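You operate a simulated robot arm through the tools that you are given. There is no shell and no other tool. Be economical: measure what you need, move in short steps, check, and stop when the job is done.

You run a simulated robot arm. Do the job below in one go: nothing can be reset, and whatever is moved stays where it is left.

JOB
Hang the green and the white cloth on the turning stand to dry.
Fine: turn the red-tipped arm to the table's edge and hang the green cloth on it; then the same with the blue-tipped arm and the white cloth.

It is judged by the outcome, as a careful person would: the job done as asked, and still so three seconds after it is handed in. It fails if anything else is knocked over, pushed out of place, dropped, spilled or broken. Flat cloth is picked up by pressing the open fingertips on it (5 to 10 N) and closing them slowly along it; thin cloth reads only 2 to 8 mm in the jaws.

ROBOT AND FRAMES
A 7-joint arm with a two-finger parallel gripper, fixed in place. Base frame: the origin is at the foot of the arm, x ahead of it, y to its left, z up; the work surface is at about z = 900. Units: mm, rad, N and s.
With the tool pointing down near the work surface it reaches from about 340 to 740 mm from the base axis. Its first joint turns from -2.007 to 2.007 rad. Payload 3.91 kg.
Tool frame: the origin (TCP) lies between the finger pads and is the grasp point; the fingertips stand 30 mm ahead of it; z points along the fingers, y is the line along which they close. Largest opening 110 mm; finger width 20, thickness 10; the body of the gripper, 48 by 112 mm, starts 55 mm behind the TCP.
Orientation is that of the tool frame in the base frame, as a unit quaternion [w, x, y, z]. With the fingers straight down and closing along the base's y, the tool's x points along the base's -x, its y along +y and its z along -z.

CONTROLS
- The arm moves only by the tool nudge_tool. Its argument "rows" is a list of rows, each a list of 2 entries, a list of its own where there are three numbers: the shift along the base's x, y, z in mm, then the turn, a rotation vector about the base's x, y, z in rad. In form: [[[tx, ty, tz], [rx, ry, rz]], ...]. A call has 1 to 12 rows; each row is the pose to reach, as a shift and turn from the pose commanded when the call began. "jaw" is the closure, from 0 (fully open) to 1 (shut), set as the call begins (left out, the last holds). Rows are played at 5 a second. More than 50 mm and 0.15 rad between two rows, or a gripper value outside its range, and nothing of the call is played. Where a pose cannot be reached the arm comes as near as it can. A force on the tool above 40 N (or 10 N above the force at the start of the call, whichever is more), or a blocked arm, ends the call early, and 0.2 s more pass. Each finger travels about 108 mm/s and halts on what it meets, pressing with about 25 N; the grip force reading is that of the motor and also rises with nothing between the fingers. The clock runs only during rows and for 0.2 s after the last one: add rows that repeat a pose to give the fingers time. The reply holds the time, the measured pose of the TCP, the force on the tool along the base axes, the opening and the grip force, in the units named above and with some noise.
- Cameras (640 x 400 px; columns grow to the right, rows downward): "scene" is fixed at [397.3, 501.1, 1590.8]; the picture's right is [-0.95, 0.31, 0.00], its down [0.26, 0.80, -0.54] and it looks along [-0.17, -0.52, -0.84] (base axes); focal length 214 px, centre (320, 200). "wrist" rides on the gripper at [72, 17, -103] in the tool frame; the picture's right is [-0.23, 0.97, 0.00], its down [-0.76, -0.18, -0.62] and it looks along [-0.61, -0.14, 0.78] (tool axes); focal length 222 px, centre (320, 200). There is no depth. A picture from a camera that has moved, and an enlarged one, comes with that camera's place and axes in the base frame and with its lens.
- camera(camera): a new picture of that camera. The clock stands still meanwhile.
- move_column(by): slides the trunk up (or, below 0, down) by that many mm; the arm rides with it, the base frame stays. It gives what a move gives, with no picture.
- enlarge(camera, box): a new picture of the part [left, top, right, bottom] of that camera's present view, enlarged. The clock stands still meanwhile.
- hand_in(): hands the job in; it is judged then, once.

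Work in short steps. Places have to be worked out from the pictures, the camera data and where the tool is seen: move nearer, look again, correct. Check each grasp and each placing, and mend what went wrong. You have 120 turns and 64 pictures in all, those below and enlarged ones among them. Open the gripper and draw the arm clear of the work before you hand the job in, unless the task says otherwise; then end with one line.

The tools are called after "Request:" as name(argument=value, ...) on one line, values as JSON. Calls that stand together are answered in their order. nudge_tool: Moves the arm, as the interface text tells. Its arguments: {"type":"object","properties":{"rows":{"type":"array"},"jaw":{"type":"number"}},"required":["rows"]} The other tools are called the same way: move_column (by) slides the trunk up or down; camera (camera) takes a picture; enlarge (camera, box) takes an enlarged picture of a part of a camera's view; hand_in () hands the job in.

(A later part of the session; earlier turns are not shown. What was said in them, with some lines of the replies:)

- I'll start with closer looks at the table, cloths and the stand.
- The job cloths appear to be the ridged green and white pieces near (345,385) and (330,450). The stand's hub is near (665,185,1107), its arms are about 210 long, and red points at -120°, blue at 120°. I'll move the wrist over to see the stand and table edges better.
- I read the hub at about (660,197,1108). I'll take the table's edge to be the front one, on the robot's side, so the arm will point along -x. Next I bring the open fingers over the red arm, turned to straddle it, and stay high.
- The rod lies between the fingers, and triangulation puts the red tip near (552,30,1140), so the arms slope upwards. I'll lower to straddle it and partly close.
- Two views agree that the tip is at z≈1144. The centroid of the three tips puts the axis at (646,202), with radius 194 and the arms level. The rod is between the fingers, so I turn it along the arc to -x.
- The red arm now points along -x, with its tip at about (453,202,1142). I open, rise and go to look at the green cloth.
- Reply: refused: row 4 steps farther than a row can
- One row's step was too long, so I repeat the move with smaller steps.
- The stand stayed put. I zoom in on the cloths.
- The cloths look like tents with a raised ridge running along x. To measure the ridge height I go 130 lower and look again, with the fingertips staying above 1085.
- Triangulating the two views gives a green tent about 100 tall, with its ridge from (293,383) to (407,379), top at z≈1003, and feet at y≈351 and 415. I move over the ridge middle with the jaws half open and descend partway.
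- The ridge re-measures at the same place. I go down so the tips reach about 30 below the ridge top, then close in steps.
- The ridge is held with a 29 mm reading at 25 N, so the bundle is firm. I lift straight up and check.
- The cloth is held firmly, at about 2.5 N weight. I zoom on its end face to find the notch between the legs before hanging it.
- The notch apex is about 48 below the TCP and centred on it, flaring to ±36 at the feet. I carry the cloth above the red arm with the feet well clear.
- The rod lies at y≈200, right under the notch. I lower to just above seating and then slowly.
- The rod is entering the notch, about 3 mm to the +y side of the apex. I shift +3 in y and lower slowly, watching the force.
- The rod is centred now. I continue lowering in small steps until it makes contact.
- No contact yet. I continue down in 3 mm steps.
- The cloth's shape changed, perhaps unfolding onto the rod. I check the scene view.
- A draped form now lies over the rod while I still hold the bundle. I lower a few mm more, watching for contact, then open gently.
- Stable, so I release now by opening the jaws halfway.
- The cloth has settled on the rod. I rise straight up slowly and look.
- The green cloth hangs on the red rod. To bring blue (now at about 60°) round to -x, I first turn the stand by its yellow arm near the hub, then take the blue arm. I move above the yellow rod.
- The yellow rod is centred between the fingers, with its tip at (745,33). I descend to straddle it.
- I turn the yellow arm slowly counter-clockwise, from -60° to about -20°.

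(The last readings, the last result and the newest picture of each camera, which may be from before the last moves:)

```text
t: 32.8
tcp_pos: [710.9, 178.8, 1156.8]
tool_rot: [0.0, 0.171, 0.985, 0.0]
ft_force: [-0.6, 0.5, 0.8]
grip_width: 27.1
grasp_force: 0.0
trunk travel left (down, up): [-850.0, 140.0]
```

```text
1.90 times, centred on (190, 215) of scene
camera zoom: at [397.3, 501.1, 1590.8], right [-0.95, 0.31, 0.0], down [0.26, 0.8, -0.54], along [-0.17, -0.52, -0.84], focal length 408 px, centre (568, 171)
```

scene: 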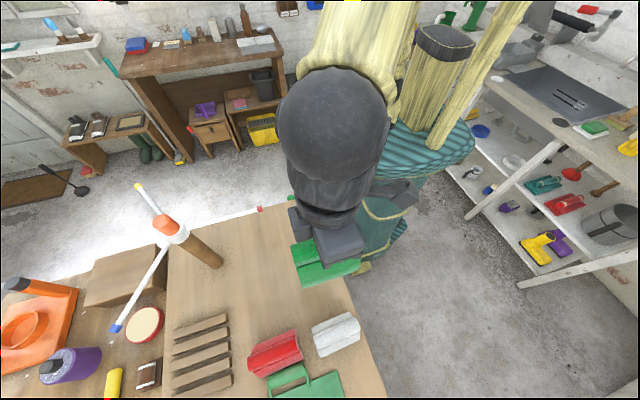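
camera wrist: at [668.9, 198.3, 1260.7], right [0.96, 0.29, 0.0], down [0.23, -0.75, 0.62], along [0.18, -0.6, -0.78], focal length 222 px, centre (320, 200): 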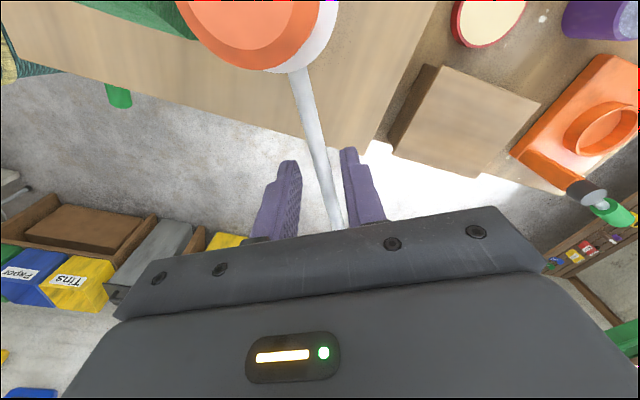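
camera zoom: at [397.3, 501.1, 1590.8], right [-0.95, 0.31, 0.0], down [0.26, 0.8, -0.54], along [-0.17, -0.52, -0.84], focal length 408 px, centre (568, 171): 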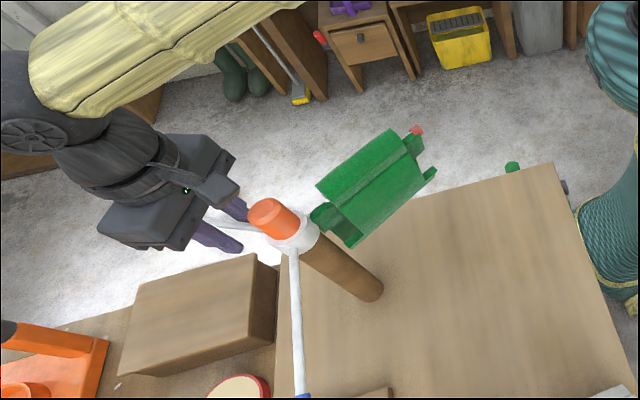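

The stand turned; blue should now be near 100°. I rise and move above the blue rod.

Request:
nudge_tool(rows=[[[0, 0, 30], [0, 0, 0]], [[0, 0, 70], [0, 0, 0]], [[0, 0, 105], [0, 0, 0]], [[-10, 17, 105], [0, 0, -0.13]], [[-20, 35, 105], [0, 0, -0.26]], [[-33, 57, 105], [0, 0, -0.39]], [[-46, 79, 105], [0, 0, -0.52]], [[-59, 101, 105], [0, 0, -0.65]], [[-72, 123, 105], [0, 0, -0.78]], [[-80, 138, 105], [0, 0, -0.91]], [[-88, 151, 105], [0, 0, -1.047]], [[-88, 151, 105], [0, 0, -1.047]]], jaw=0.5)

Request:
camera(camera="wrist")

```text
t: 35.4
tcp_pos: [638.7, 338.7, 1268.0]
tool_rot: [-0.001, 0.642, 0.766, -0.001]
ft_force: [0.2, 0.3, 0.0]
grip_width: 55.1
grasp_force: 0.1
out of reach, approached as far as the arm can: row 5, 6, 7, 8, 9, 10, 11, 12
trunk travel left (down, up): [-850.0, 140.0]
```

```text
20 pictures are left
camera wrist: at [642.6, 412.7, 1371.0], right [1.0, -0.05, 0.0], down [-0.04, -0.78, 0.62], along [-0.04, -0.62, -0.78], focal length 222 px, centre (320, 200)
```

wrist: 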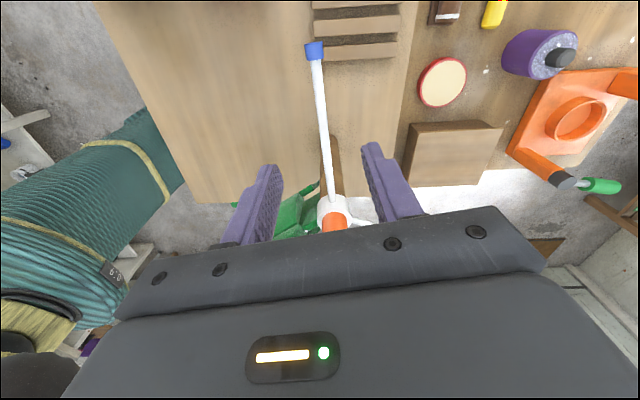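

Blue is at about 93°, its tip at (637,395), and the rod passes under the TCP. The arm was at its reach limit up high, so I go down 30 and read the pose.

Request:
nudge_tool(rows=[[[0, 0, -15], [0, 0, 0]], [[0, 0, -30], [0, 0, 0]], [[0, 0, -30], [0, 0, 0]]])

```text
t: 36.2
tcp_pos: [644.5, 342.6, 1240.5]
tool_rot: [-0.001, 0.642, 0.766, -0.001]
ft_force: [0.0, -0.2, 0.3]
grip_width: 55.1
grasp_force: 0.1
out of reach, approached as far as the arm can: row 1, 2, 3
trunk travel left (down, up): [-850.0, 140.0]
```

The wrist seems limited at this yaw. I turn back to about -45° yaw with the jaws fully open, straddling the rod obliquely instead.

Request:
nudge_tool(rows=[[[0, 0, 15], [0, 0, 0.13]], [[0, 0, 20], [0, 0, 0.26]], [[0, 0, 20], [0, 0, 0.39]], [[0, 0, 20], [0, 0, 0.52]], [[0, 0, 20], [0, 0, 0.61]], [[0, 0, 20], [0, 0, 0.61]]], jaw=0)

Request:
camera(camera="wrist")

```text
t: 37.6
tcp_pos: [640.9, 340.7, 1258.9]
tool_rot: [0.001, 0.381, 0.924, 0.0]
ft_force: [-0.8, -0.6, -0.1]
grip_width: 110.1
grasp_force: 0.0
out of reach, approached as far as the arm can: row 2, 3, 4, 5, 6
trunk travel left (down, up): [-850.0, 140.0]
```

```text
19 pictures are left
camera wrist: at [602.0, 403.5, 1361.2], right [0.85, 0.53, 0.0], down [0.42, -0.66, 0.62], along [0.33, -0.53, -0.78], focal length 222 px, centre (320, 200)
```

wrist: 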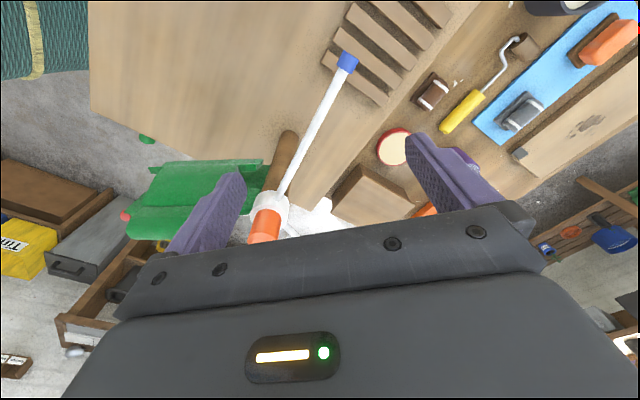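

Straddling at this yaw works. I pull in toward the hub, back within reach, and descend.

Request:
nudge_tool(rows=[[[0, -17, 0], [0, 0, 0]], [[0, -35, -10], [0, 0, 0]], [[0, -35, -30], [0, 0, 0]], [[0, -35, -30], [0, 0, 0]]])

```text
t: 38.6
tcp_pos: [661.0, 317.3, 1235.4]
tool_rot: [0.0, 0.382, 0.924, 0.0]
ft_force: [0.4, 0.1, -0.4]
grip_width: 109.9
grasp_force: 0.0
out of reach, approached as far as the arm can: row 1, 2, 3, 4
trunk travel left (down, up): [-850.0, 140.0]
```

The commanded pose is a bit further out than the measured one, so I pull in -x and re-check.

Request:
nudge_tool(rows=[[[-15, 0, 0], [0, 0, 0]], [[-30, -5, 0], [0, 0, 0]], [[-30, -5, 0], [0, 0, 0]]])

```text
t: 39.4
tcp_pos: [654.0, 324.3, 1241.8]
tool_rot: [0.0, 0.381, 0.924, 0.0]
ft_force: [0.5, 1.1, 0.7]
grip_width: 109.9
grasp_force: 0.0
out of reach, approached as far as the arm can: row 1, 2, 3
trunk travel left (down, up): [-850.0, 140.0]
```

The reach limit grows lower down, so the shoulder sits too low for this height. I raise the trunk by 100, which lifts the arm clear too.

Request:
move_column(by=100)

Request:
nudge_tool(rows=[[[0, 0, -10], [0, 0, 0]], [[0, 0, -20], [0, 0, 0]], [[0, 0, -20], [0, 0, 0]]])

```text
t: 40.7
tcp_pos: [655.8, 325.0, 1342.0]
tool_rot: [0.0, 0.382, 0.924, -0.001]
ft_force: [0.4, 0.9, -0.8]
grip_width: 109.9
grasp_force: 0.0
trunk travel left (down, up): [-950.0, 40.0]
```

```text
t: 41.5
tcp_pos: [658.8, 326.5, 1323.2]
tool_rot: [-0.001, 0.382, 0.924, -0.001]
ft_force: [-0.5, 0.0, 0.9]
grip_width: 110.0
grasp_force: 0.1
out of reach, approached as far as the arm can: row 2, 3
trunk travel left (down, up): [-950.0, 40.0]
```

Now I move inward and down to about (640,312,1262).

Request:
nudge_tool(rows=[[[-10, -8, -20], [0, 0, 0]], [[-20, -15, -40], [0, 0, 0]], [[-20, -15, -60], [0, 0, 0]], [[-20, -15, -60], [0, 0, 0]]])

Request:
camera(camera="wrist")

```text
t: 42.5
tcp_pos: [670.1, 328.7, 1267.8]
tool_rot: [0.0, 0.382, 0.924, -0.001]
ft_force: [0.0, 0.2, -0.6]
grip_width: 110.1
grasp_force: 0.0
out of reach, approached as far as the arm can: row 1, 2, 3, 4
trunk travel left (down, up): [-950.0, 40.0]
```

```text
18 pictures are left
camera wrist: at [631.2, 391.5, 1370.3], right [0.85, 0.53, 0.0], down [0.42, -0.66, 0.62], along [0.33, -0.53, -0.78], focal length 222 px, centre (320, 200)
```

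wrist: 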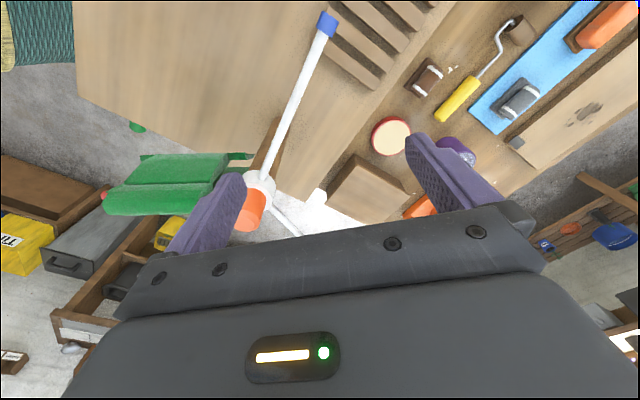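

The command is still outside the reachable zone, so I pull further inward.

Request:
nudge_tool(rows=[[[-30, -10, 0], [0, 0, 0]], [[-60, -20, 0], [0, 0, 0]], [[-60, -20, 0], [0, 0, 0]]])

```text
t: 43.3
tcp_pos: [665.6, 336.2, 1275.2]
tool_rot: [0.0, 0.383, 0.924, -0.001]
ft_force: [0.0, -0.1, 0.6]
grip_width: 110.3
grasp_force: 0.0
out of reach, approached as far as the arm can: row 1, 2, 3
trunk travel left (down, up): [-950.0, 40.0]
```

The position error stays purely radial although the command is well inside reach. The solver looks stuck with the arm stretched straight. I command a larger inward move over free space, at a safe height, to unstick it.

Request:
nudge_tool(rows=[[[-35, 25, 10], [0, 0, 0.05]], [[-70, 50, 20], [0, 0, 0.15]], [[-110, 75, 30], [0, 0, 0.25]], [[-150, 100, 40], [0, 0, 0.35]], [[-150, 100, 40], [0, 0, 0.35]], [[-150, 100, 40], [0, 0, 0.35]]])

```text
t: 44.7
tcp_pos: [552.9, 470.1, 1326.8]
tool_rot: [-0.001, 0.215, 0.977, -0.002]
ft_force: [1.4, -0.3, -0.6]
grip_width: 110.0
grasp_force: 0.0
out of reach, approached as far as the arm can: row 1, 2, 3, 4, 5, 6
trunk travel left (down, up): [-950.0, 40.0]
```

Still stretched. I try lowering together with an outward tilt of the tool to make the elbow flex, over free space.

Request:
nudge_tool(rows=[[[0, 0, -30], [0.06, -0.08, 0]], [[0, 0, -60], [0.13, -0.15, 0]], [[0, 0, -90], [0.19, -0.23, 0]], [[0, 0, -90], [0.19, -0.23, 0]]])

```text
t: 45.7
tcp_pos: [607.3, 522.3, 1247.2]
tool_rot: [0.092, 0.213, 0.966, 0.117]
ft_force: [0.4, -0.8, 0.0]
grip_width: 110.0
grasp_force: 0.2
out of reach, approached as far as the arm can: row 1, 2, 3, 4
trunk travel left (down, up): [-950.0, 40.0]
```

I look at the arm's actual configuration.

Request:
camera(camera="scene")

```text
17 pictures are left
```

scene: 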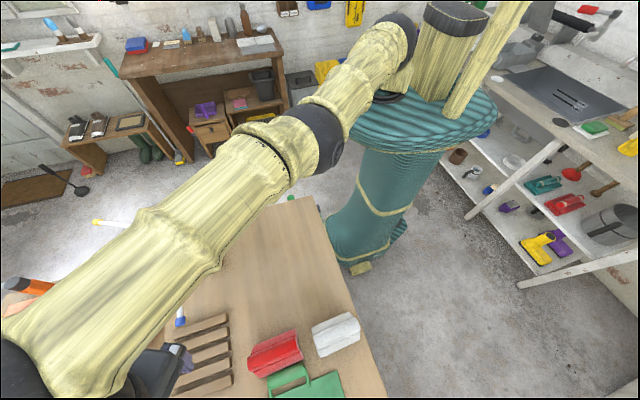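

The arm is indeed straight. I try the opposite tangential direction, straight up while undoing the tilt, so the elbow can bend the other way.

Request:
nudge_tool(rows=[[[0, 0, 48], [-0.06, 0.08, 0]], [[0, 0, 96], [-0.13, 0.15, 0]], [[0, 0, 144], [-0.19, 0.23, 0]], [[0, 0, 192], [-0.19, 0.23, 0]], [[0, 0, 240], [-0.19, 0.23, 0]], [[0, 0, 240], [-0.19, 0.23, 0]]])

```text
t: 47.1
tcp_pos: [529.1, 458.4, 1419.8]
tool_rot: [-0.001, 0.215, 0.977, -0.001]
ft_force: [-0.1, -0.2, 0.1]
grip_width: 110.0
grasp_force: 0.2
out of reach, approached as far as the arm can: row 1, 2, 3, 4, 5, 6
trunk travel left (down, up): [-950.0, 40.0]
```

Still stretched. High over free space I now command a long inward pull, with the tool yaw going back to neutral.

Request:
nudge_tool(rows=[[[-35, -20, -20], [0, 0, 0.1]], [[-70, -40, -40], [0, 0, 0.2]], [[-105, -60, -60], [0, 0, 0.3]], [[-140, -80, -80], [0, 0, 0.43]], [[-175, -100, -80], [0, 0, 0.43]], [[-210, -100, -80], [0, 0, 0.43]], [[-210, -100, -80], [0, 0, 0.43]], [[-210, -100, -80], [0, 0, 0.43]]])

```text
t: 48.9
tcp_pos: [317.6, 358.4, 1337.8]
tool_rot: [0.0, 0.002, 1.0, -0.001]
ft_force: [0.3, 0.3, -0.6]
grip_width: 110.2
grasp_force: 0.0
trunk travel left (down, up): [-950.0, 40.0]
```

It is free again, and with the raised trunk the reach margin at stand height is better (about 750). I return to above the blue rod at (640,312), yaw -45°, jaws open.

Request:
nudge_tool(rows=[[[40, -6, -11], [0, 0, -0.1]], [[80, -12, -22], [0, 0, -0.2]], [[121, -17, -33], [0, 0, -0.3]], [[161, -23, -44], [0, 0, -0.4]], [[201, -29, -55], [0, 0, -0.5]], [[242, -35, -66], [0, 0, -0.6]], [[282, -40, -77], [0, 0, -0.7]], [[322, -46, -88], [0, 0, -0.785]], [[322, -46, -88], [0, 0, -0.785]]], jaw=0.15)

Request:
camera(camera="wrist")

```text
t: 50.9
tcp_pos: [639.1, 310.0, 1249.1]
tool_rot: [0.0, 0.385, 0.923, -0.001]
ft_force: [0.3, 0.1, -0.6]
grip_width: 93.6
grasp_force: 0.1
trunk travel left (down, up): [-950.0, 40.0]
```

```text
16 pictures are left
camera wrist: at [600.9, 373.6, 1353.0], right [0.85, 0.52, 0.0], down [0.41, -0.67, 0.62], along [0.33, -0.53, -0.78], focal length 222 px, centre (320, 200)
```

wrist: 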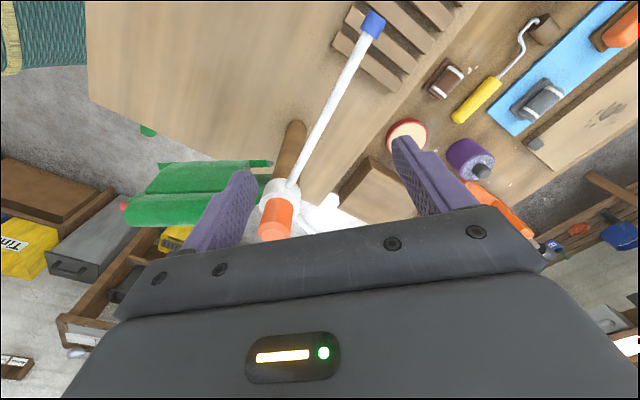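

The rod is between the fingers. I descend, partly close, and then sweep the blue arm to -x.

Request:
nudge_tool(rows=[[[0, 0, -30], [0, 0, 0]], [[0, 0, -60], [0, 0, 0]], [[0, 0, -91], [0, 0, 0]], [[0, 0, -91], [0, 0, 0]]])

Request:
nudge_tool(rows=[[[0, 0, 0], [0, 0, 0]], [[0, 0, 0], [0, 0, 0]], [[0, 0, 0], [0, 0, 0]]], jaw=0.62)

Request:
camera(camera="wrist")

```text
t: 51.9
tcp_pos: [640.1, 311.3, 1158.9]
tool_rot: [0.0, 0.384, 0.923, -0.001]
ft_force: [-0.4, -0.7, -0.9]
grip_width: 93.3
grasp_force: 0.1
trunk travel left (down, up): [-950.0, 40.0]
```

```text
t: 52.7
tcp_pos: [640.3, 311.6, 1159.0]
tool_rot: [0.001, 0.384, 0.923, -0.002]
ft_force: [-0.5, 0.3, -0.6]
grip_width: 41.6
grasp_force: 0.1
trunk travel left (down, up): [-950.0, 40.0]
```

```text
15 pictures are left
camera wrist: at [602.6, 374.4, 1262.2], right [0.85, 0.52, 0.0], down [0.41, -0.67, 0.62], along [0.33, -0.53, -0.78], focal length 222 px, centre (320, 200)
```

wrist: 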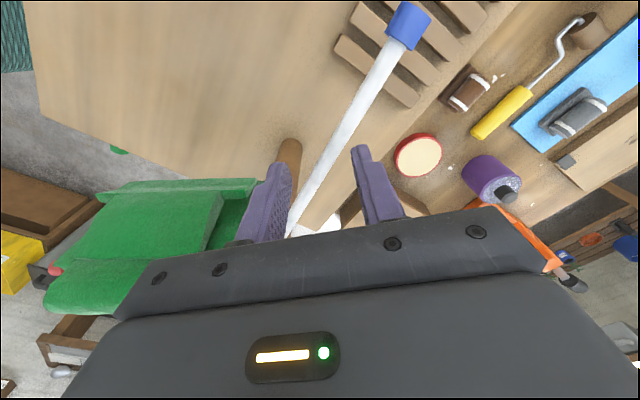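

The blue rod is straddled. First half of the sweep, from 93° to 136°, slowly.

Request:
nudge_tool(rows=[[[-6.9, 1.3, 0], [0, 0, 0]], [[-14.2, 1.7, 0], [0, 0, 0]], [[-21.6, 1.6, 0], [0, 0, 0]], [[-29, 1.1, 0], [0, 0, 0]], [[-36.4, 0.1, 0], [0, 0, 0]], [[-43.9, -1.4, 0], [0, 0, 0]], [[-51.4, -3.5, 0], [0, 0, 0]], [[-58.8, -6, 0], [0, 0, 0]], [[-66, -9.1, 0], [0, 0, 0]], [[-73.2, -12.7, 0], [0, 0, 0]], [[-80.2, -16.8, 0], [0, 0, 0]], [[-86.9, -21.4, 0], [0, 0, 0]]])

Request:
enlarge(camera="scene", box=[60, 110, 320, 320])

```text
t: 55.3
tcp_pos: [553.4, 290.1, 1160.1]
tool_rot: [-0.001, 0.384, 0.923, -0.001]
ft_force: [0.5, -0.1, 0.4]
grip_width: 42.2
grasp_force: 0.1
trunk travel left (down, up): [-950.0, 40.0]
```

```text
1.90 times, centred on (190, 215) of scene
camera zoom: at [397.3, 501.1, 1590.8], right [-0.95, 0.31, 0.0], down [0.26, 0.8, -0.54], along [-0.17, -0.52, -0.84], focal length 408 px, centre (568, 171)
```

zoom: 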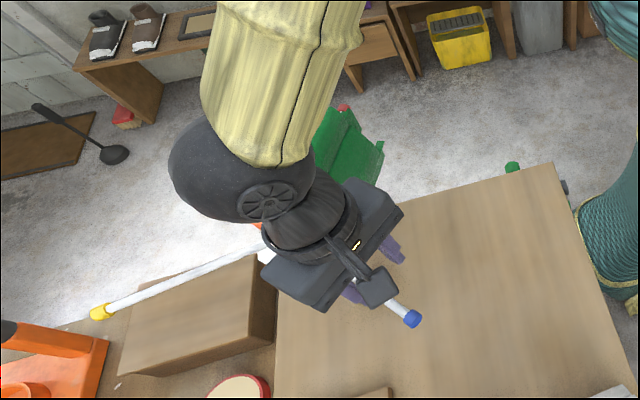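

Going well. Second half of the sweep, to 180°, with the tool yaw following to 0.

Request:
nudge_tool(rows=[[[-6.8, -5, 0], [0, 0, 0.065]], [[-13.2, -10.5, 0], [0, 0, 0.131]], [[-19.2, -16.6, 0], [0, 0, 0.196]], [[-24.9, -23, 0], [0, 0, 0.262]], [[-30.2, -29.8, 0], [0, 0, 0.327]], [[-35.1, -37.1, 0], [0, 0, 0.393]], [[-39.6, -44.9, 0], [0, 0, 0.458]], [[-43.5, -52.9, 0], [0, 0, 0.523]], [[-47, -61.2, 0], [0, 0, 0.589]], [[-50, -70, 0], [0, 0, 0.654]], [[-52.5, -79, 0], [0, 0, 0.72]], [[-54.4, -88.1, 0], [0, 0, 0.788]]])

Request:
nudge_tool(rows=[[[0, 0, 0], [0, 0, 0]], [[0, 0, 0], [0, 0, 0]], [[0, 0, 0], [0, 0, 0]]], jaw=0.82)

Request:
enlarge(camera="scene", box=[60, 110, 320, 320])

```text
t: 57.9
tcp_pos: [499.2, 201.3, 1159.8]
tool_rot: [0.0, -0.001, 1.0, 0.001]
ft_force: [0.0, -0.2, -0.2]
grip_width: 41.6
grasp_force: 0.0
trunk travel left (down, up): [-950.0, 40.0]
```

```text
t: 58.7
tcp_pos: [498.2, 201.3, 1159.7]
tool_rot: [-0.001, 0.0, 1.0, -0.002]
ft_force: [0.0, 0.2, 0.1]
grip_width: 19.8
grasp_force: 0.1
trunk travel left (down, up): [-950.0, 40.0]
```

```text
1.90 times, centred on (190, 215) of scene
camera zoom: at [397.3, 501.1, 1590.8], right [-0.95, 0.31, 0.0], down [0.26, 0.8, -0.54], along [-0.17, -0.52, -0.84], focal length 408 px, centre (568, 171)
```

zoom: 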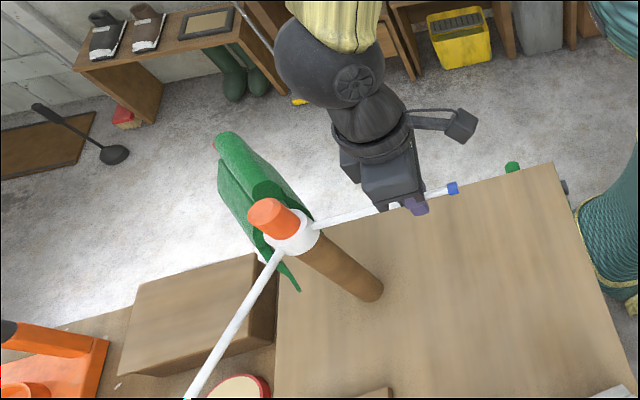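

The blue arm is at 180° and green still hangs on red. I open, rise and go to view the white cloth.

Request:
nudge_tool(rows=[[[0, 0, 20], [0, 0, 0]], [[0, 0, 60], [0, 0, 0]], [[0, 0, 95], [0, 0, 0]], [[-27, 34, 95], [0, 0, 0]], [[-54, 68, 95], [0, 0, 0]], [[-80, 102, 95], [0, 0, 0]], [[-105, 135, 95], [0, 0, 0]], [[-130, 168, 85], [0, 0, 0]], [[-155, 200, 65], [0, 0, 0]], [[-178, 230, 35], [0, 0, 0]], [[-198, 252, 5], [0, 0, 0]], [[-198, 252, -5], [0, 0, 0]]], jaw=0.65)

Request:
camera(camera="wrist")

```text
t: 61.3
tcp_pos: [301.7, 454.2, 1153.7]
tool_rot: [0.0, 0.001, 1.0, -0.001]
ft_force: [0.7, 0.4, 0.0]
grip_width: 38.4
grasp_force: 0.1
trunk travel left (down, up): [-950.0, 40.0]
```

```text
12 pictures are left
camera wrist: at [230.5, 470.9, 1256.7], right [0.23, 0.97, 0.0], down [0.76, -0.18, 0.62], along [0.61, -0.14, -0.78], focal length 222 px, centre (320, 200)
```

wrist: 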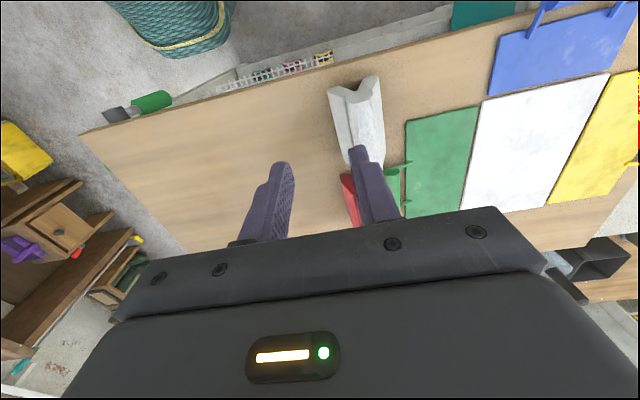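

White's ridge near end is at about (304,497). I move over (355,499) with open jaws for a zoomed look at the ridge direction.

Request:
nudge_tool(rows=[[[15, 15, -20], [0, 0, 0]], [[35, 30, -45], [0, 0, 0]], [[53, 46, -80], [0, 0, 0]], [[53, 46, -80], [0, 0, 0]]], jaw=0.3)

Request:
enlarge(camera="wrist", box=[200, 0, 520, 200])

```text
t: 62.3
tcp_pos: [355.7, 497.6, 1076.0]
tool_rot: [0.0, 0.0, 1.0, 0.0]
ft_force: [-0.3, 0.0, -0.3]
grip_width: 77.2
grasp_force: 0.2
trunk travel left (down, up): [-950.0, 40.0]
```

```text
2.00 times, centred on (360, 100) of wrist
camera zoom: at [283.4, 515.5, 1178.9], right [0.23, 0.97, 0.0], down [0.76, -0.18, 0.62], along [0.61, -0.14, -0.78], focal length 444 px, centre (240, 400)
```

zoom: 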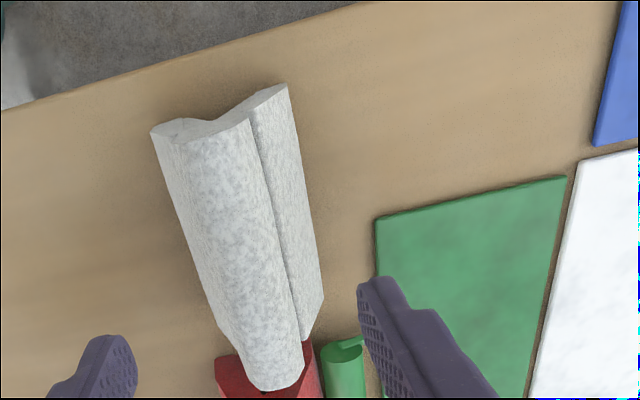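

White's ridge runs along x at y≈502.5, from x=305 to 416. I go to its middle, descend and grip.

Request:
nudge_tool(rows=[[[4, 5, 0], [0, 0, 0]], [[4, 5, -25], [0, 0, 0]], [[4, 5, -48], [0, 0, 0]], [[4, 5, -69], [0, 0, 0]], [[4, 5, -69], [0, 0, 0]]])

Request:
nudge_tool(rows=[[[0, 0, 0], [0, 0, 0]], [[0, 0, 0], [0, 0, 0]]], jaw=0.65)

Request:
nudge_tool(rows=[[[0, 0, 0], [0, 0, 0]], [[0, 0, 0], [0, 0, 0]], [[0, 0, 0], [0, 0, 0]]], jaw=1.0)

```text
t: 63.5
tcp_pos: [358.8, 504.8, 1006.2]
tool_rot: [0.001, 0.0, 1.0, -0.001]
ft_force: [-0.2, -0.7, -0.9]
grip_width: 77.0
grasp_force: 0.0
trunk travel left (down, up): [-950.0, 40.0]
```

```text
t: 64.1
tcp_pos: [358.7, 504.4, 1006.1]
tool_rot: [-0.001, 0.001, 1.0, 0.0]
ft_force: [0.4, 0.5, -0.2]
grip_width: 38.5
grasp_force: 0.1
trunk travel left (down, up): [-950.0, 40.0]
```

```text
t: 64.9
tcp_pos: [358.4, 503.4, 1005.5]
tool_rot: [-0.001, 0.001, 1.0, -0.001]
ft_force: [-0.5, -0.8, 0.1]
grip_width: 29.7
grasp_force: 24.7
trunk travel left (down, up): [-950.0, 40.0]
```

Gripped with the same 29.7 mm reading. I lift straight up, then carry it toward the blue arm at height.

Request:
nudge_tool(rows=[[[0, 0, 15], [0, 0, 0]], [[0, 0, 45], [0, 0, 0]], [[0, 0, 90], [0, 0, 0]], [[0, 0, 135], [0, 0, 0]], [[0, 0, 180], [0, 0, 0]], [[0, 0, 225], [0, 0, 0]], [[0, 0, 270], [0, 0, 0]], [[0, 0, 297], [0, 0, 0]], [[0, 0, 297], [0, 0, 0]]])

Request:
camera(camera="scene")

```text
t: 66.9
tcp_pos: [360.2, 504.9, 1300.5]
tool_rot: [-0.001, 0.001, 1.0, -0.001]
ft_force: [0.0, 0.6, -1.4]
grip_width: 29.4
grasp_force: 24.7
trunk travel left (down, up): [-950.0, 40.0]
```

```text
10 pictures are left
```

scene: 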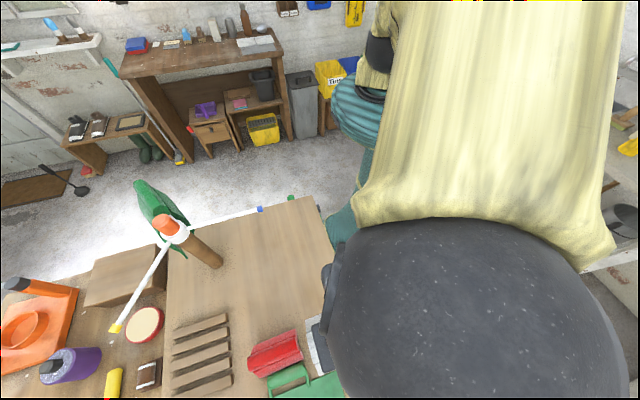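

Lifted, and the red cloth is undisturbed. I carry it above the blue arm at (543,202).

Request:
nudge_tool(rows=[[[20, -33, 3], [0, 0, 0]], [[41, -67, 3], [0, 0, 0]], [[61, -101, 3], [0, 0, 0]], [[81, -134, 3], [0, 0, 0]], [[102, -168, 3], [0, 0, 0]], [[122, -201, 3], [0, 0, 0]], [[143, -235, 3], [0, 0, 0]], [[163, -269, 3], [0, 0, 0]], [[183, -302, 3], [0, 0, 0]], [[183, -302, 3], [0, 0, 0]]])

Request:
camera(camera="wrist")

```text
t: 69.1
tcp_pos: [541.2, 201.9, 1305.6]
tool_rot: [0.0, 0.0, 1.0, -0.001]
ft_force: [-0.2, 0.4, -0.3]
grip_width: 29.8
grasp_force: 24.8
trunk travel left (down, up): [-950.0, 40.0]
```

```text
9 pictures are left
camera wrist: at [469.4, 220.1, 1408.0], right [0.23, 0.97, 0.0], down [0.76, -0.18, 0.62], along [0.61, -0.14, -0.78], focal length 222 px, centre (320, 200)
```

wrist: 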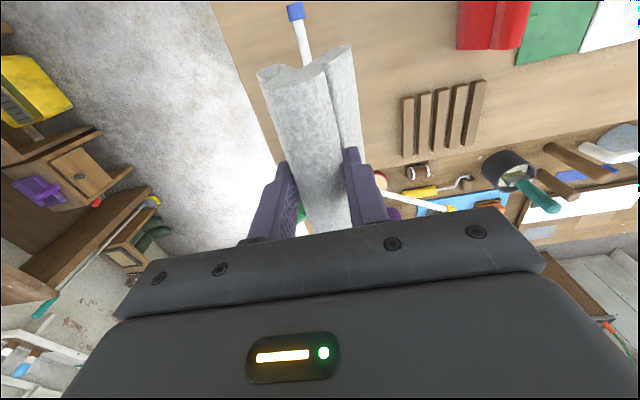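

This looks the same as it did for green. I lower to z≈1222 and check the alignment with the notch.

Request:
nudge_tool(rows=[[[1, 0, -25], [0, 0, 0]], [[1, 0, -50], [0, 0, 0]], [[1, 0, -74], [0, 0, 0]], [[1, 0, -83], [0, 0, 0]], [[1, 0, -83], [0, 0, 0]]])

Request:
enlarge(camera="wrist", box=[240, 0, 400, 118])

```text
t: 70.3
tcp_pos: [542.4, 202.1, 1220.8]
tool_rot: [0.0, 0.001, 1.0, -0.001]
ft_force: [-0.2, 0.2, -1.2]
grip_width: 29.9
grasp_force: 25.3
trunk travel left (down, up): [-950.0, 40.0]
```

```text
3.39 times, centred on (320, 59) of wrist
camera zoom: at [471.0, 219.6, 1324.8], right [0.23, 0.97, 0.0], down [0.76, -0.18, 0.62], along [0.61, -0.14, -0.78], focal length 753 px, centre (320, 678)
```

zoom: 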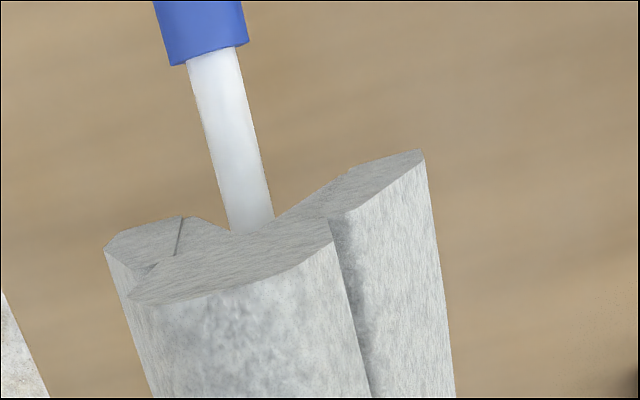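

The rod is well aligned, about 1–2 mm to +y. I shift +1.5 and lower slowly to the seating height that worked before.

Request:
nudge_tool(rows=[[[0, 1.5, -4], [0, 0, 0]], [[0, 1.5, -8], [0, 0, 0]], [[0, 1.5, -12], [0, 0, 0]], [[0, 1.5, -16], [0, 0, 0]], [[0, 1.5, -20], [0, 0, 0]], [[0, 1.5, -23], [0, 0, 0]], [[0, 1.5, -26], [0, 0, 0]], [[0, 1.5, -29], [0, 0, 0]], [[0, 1.5, -32], [0, 0, 0]], [[0, 1.5, -35], [0, 0, 0]], [[0, 1.5, -35], [0, 0, 0]]])

Request:
enlarge(camera="scene", box=[100, 120, 320, 290])

```text
t: 72.7
tcp_pos: [542.7, 204.2, 1187.7]
tool_rot: [-0.001, 0.001, 1.0, -0.001]
ft_force: [-0.8, -0.4, -2.1]
grip_width: 29.5
grasp_force: 25.1
trunk travel left (down, up): [-950.0, 40.0]
```

```text
2.35 times, centred on (210, 205) of scene
camera zoom: at [397.3, 501.1, 1590.8], right [-0.95, 0.31, 0.0], down [0.26, 0.8, -0.54], along [-0.17, -0.52, -0.84], focal length 505 px, centre (579, 188)
```

zoom: 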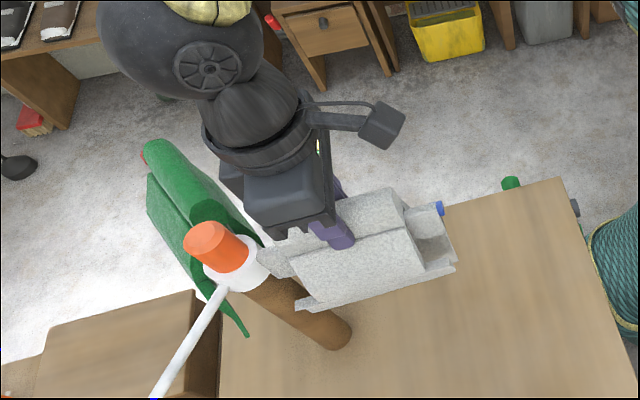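

White unfolded onto the rod just as green did. I lower 2 mm more, release, and rise straight up.

Request:
nudge_tool(rows=[[[0, 0, -2], [0, 0, 0]], [[0, 0, -2], [0, 0, 0]]])

Request:
nudge_tool(rows=[[[0, 0, 0], [0, 0, 0]], [[0, 0, 0], [0, 0, 0]], [[0, 0, 0], [0, 0, 0]], [[0, 0, 0], [0, 0, 0]]], jaw=0.5)

Request:
nudge_tool(rows=[[[0, 0, 8], [0, 0, 0]], [[0, 0, 20], [0, 0, 0]], [[0, 0, 45], [0, 0, 0]], [[0, 0, 85], [0, 0, 0]], [[-15, 5, 125], [0, 0, 0]], [[-55, 25, 135], [0, 0, 0]], [[-95, 50, 135], [0, 0, 0]], [[-135, 75, 135], [0, 0, 0]], [[-175, 100, 135], [0, 0, 0]], [[-205, 125, 135], [0, 0, 0]]])

Request:
enlarge(camera="scene", box=[60, 120, 320, 310])

```text
t: 73.3
tcp_pos: [542.3, 203.8, 1186.0]
tool_rot: [-0.001, 0.001, 1.0, -0.001]
ft_force: [0.3, -0.5, -1.4]
grip_width: 29.6
grasp_force: 24.8
trunk travel left (down, up): [-950.0, 40.0]
```

```text
t: 74.3
tcp_pos: [543.6, 204.8, 1185.5]
tool_rot: [0.0, 0.001, 1.0, 0.0]
ft_force: [-0.5, 0.6, -0.3]
grip_width: 54.8
grasp_force: 0.0
trunk travel left (down, up): [-950.0, 40.0]
```

```text
t: 76.5
tcp_pos: [336.9, 330.4, 1320.3]
tool_rot: [0.0, 0.001, 1.0, 0.0]
ft_force: [-0.6, 0.1, -0.9]
grip_width: 54.8
grasp_force: 0.1
trunk travel left (down, up): [-950.0, 40.0]
```

```text
2.11 times, centred on (190, 215) of scene
camera zoom: at [397.3, 501.1, 1590.8], right [-0.95, 0.31, 0.0], down [0.26, 0.8, -0.54], along [-0.17, -0.52, -0.84], focal length 452 px, centre (594, 168)
```

zoom: 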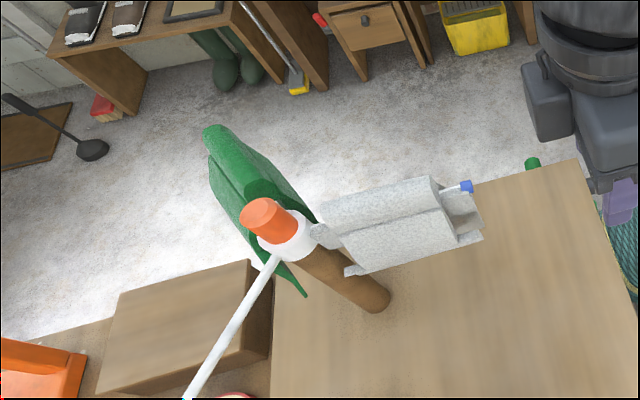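

Both cloths hang. I wait 2 s and zoom in to confirm they are at rest and that green has not slid outward.

Request:
nudge_tool(rows=[[[0, 0, 0], [0, 0, 0]], [[0, 0, 0], [0, 0, 0]], [[0, 0, 0], [0, 0, 0]], [[0, 0, 0], [0, 0, 0]], [[0, 0, 0], [0, 0, 0]], [[0, 0, 0], [0, 0, 0]], [[0, 0, 0], [0, 0, 0]], [[0, 0, 0], [0, 0, 0]], [[0, 0, 0], [0, 0, 0]], [[0, 0, 0], [0, 0, 0]]], jaw=0)

Request:
enlarge(camera="scene", box=[120, 160, 280, 270])

Request:
camera(camera="scene")

```text
t: 78.7
tcp_pos: [337.5, 329.8, 1320.7]
tool_rot: [0.0, 0.0, 1.0, 0.0]
ft_force: [0.0, -0.3, -0.1]
grip_width: 109.9
grasp_force: 0.2
trunk travel left (down, up): [-950.0, 40.0]
```

```text
3.64 times, centred on (200, 215) of scene
camera zoom: at [397.3, 501.1, 1590.8], right [-0.95, 0.31, 0.0], down [0.26, 0.8, -0.54], along [-0.17, -0.52, -0.84], focal length 780 px, centre (756, 146)
```

zoom: 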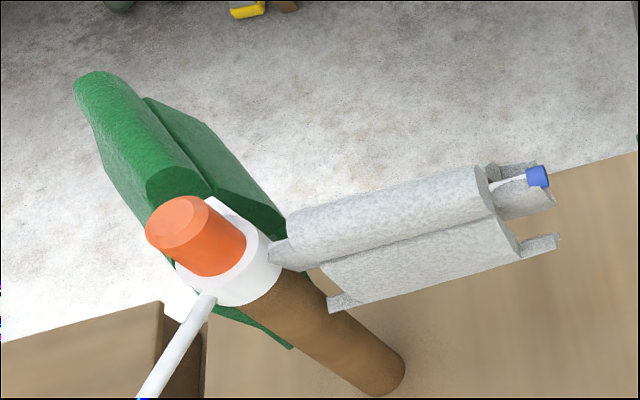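

```text
4 pictures are left
```

scene: 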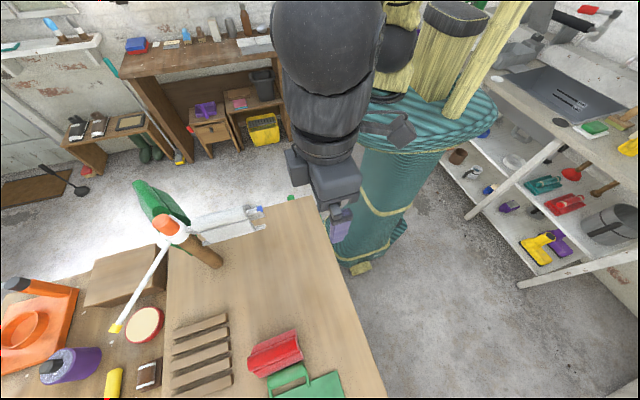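

Green hangs on the red arm, white on the blue arm. Both are stable, nothing else has moved, and the gripper is open and clear, so I hand in.

Request:
hand_in()

```text
The job is handed in.
```

The green cloth hangs on the red-tipped arm and the white cloth on the blue-tipped arm. I turned each arm in turn to face the table's front edge, on the robot's side, because the job did not say which edge was meant.
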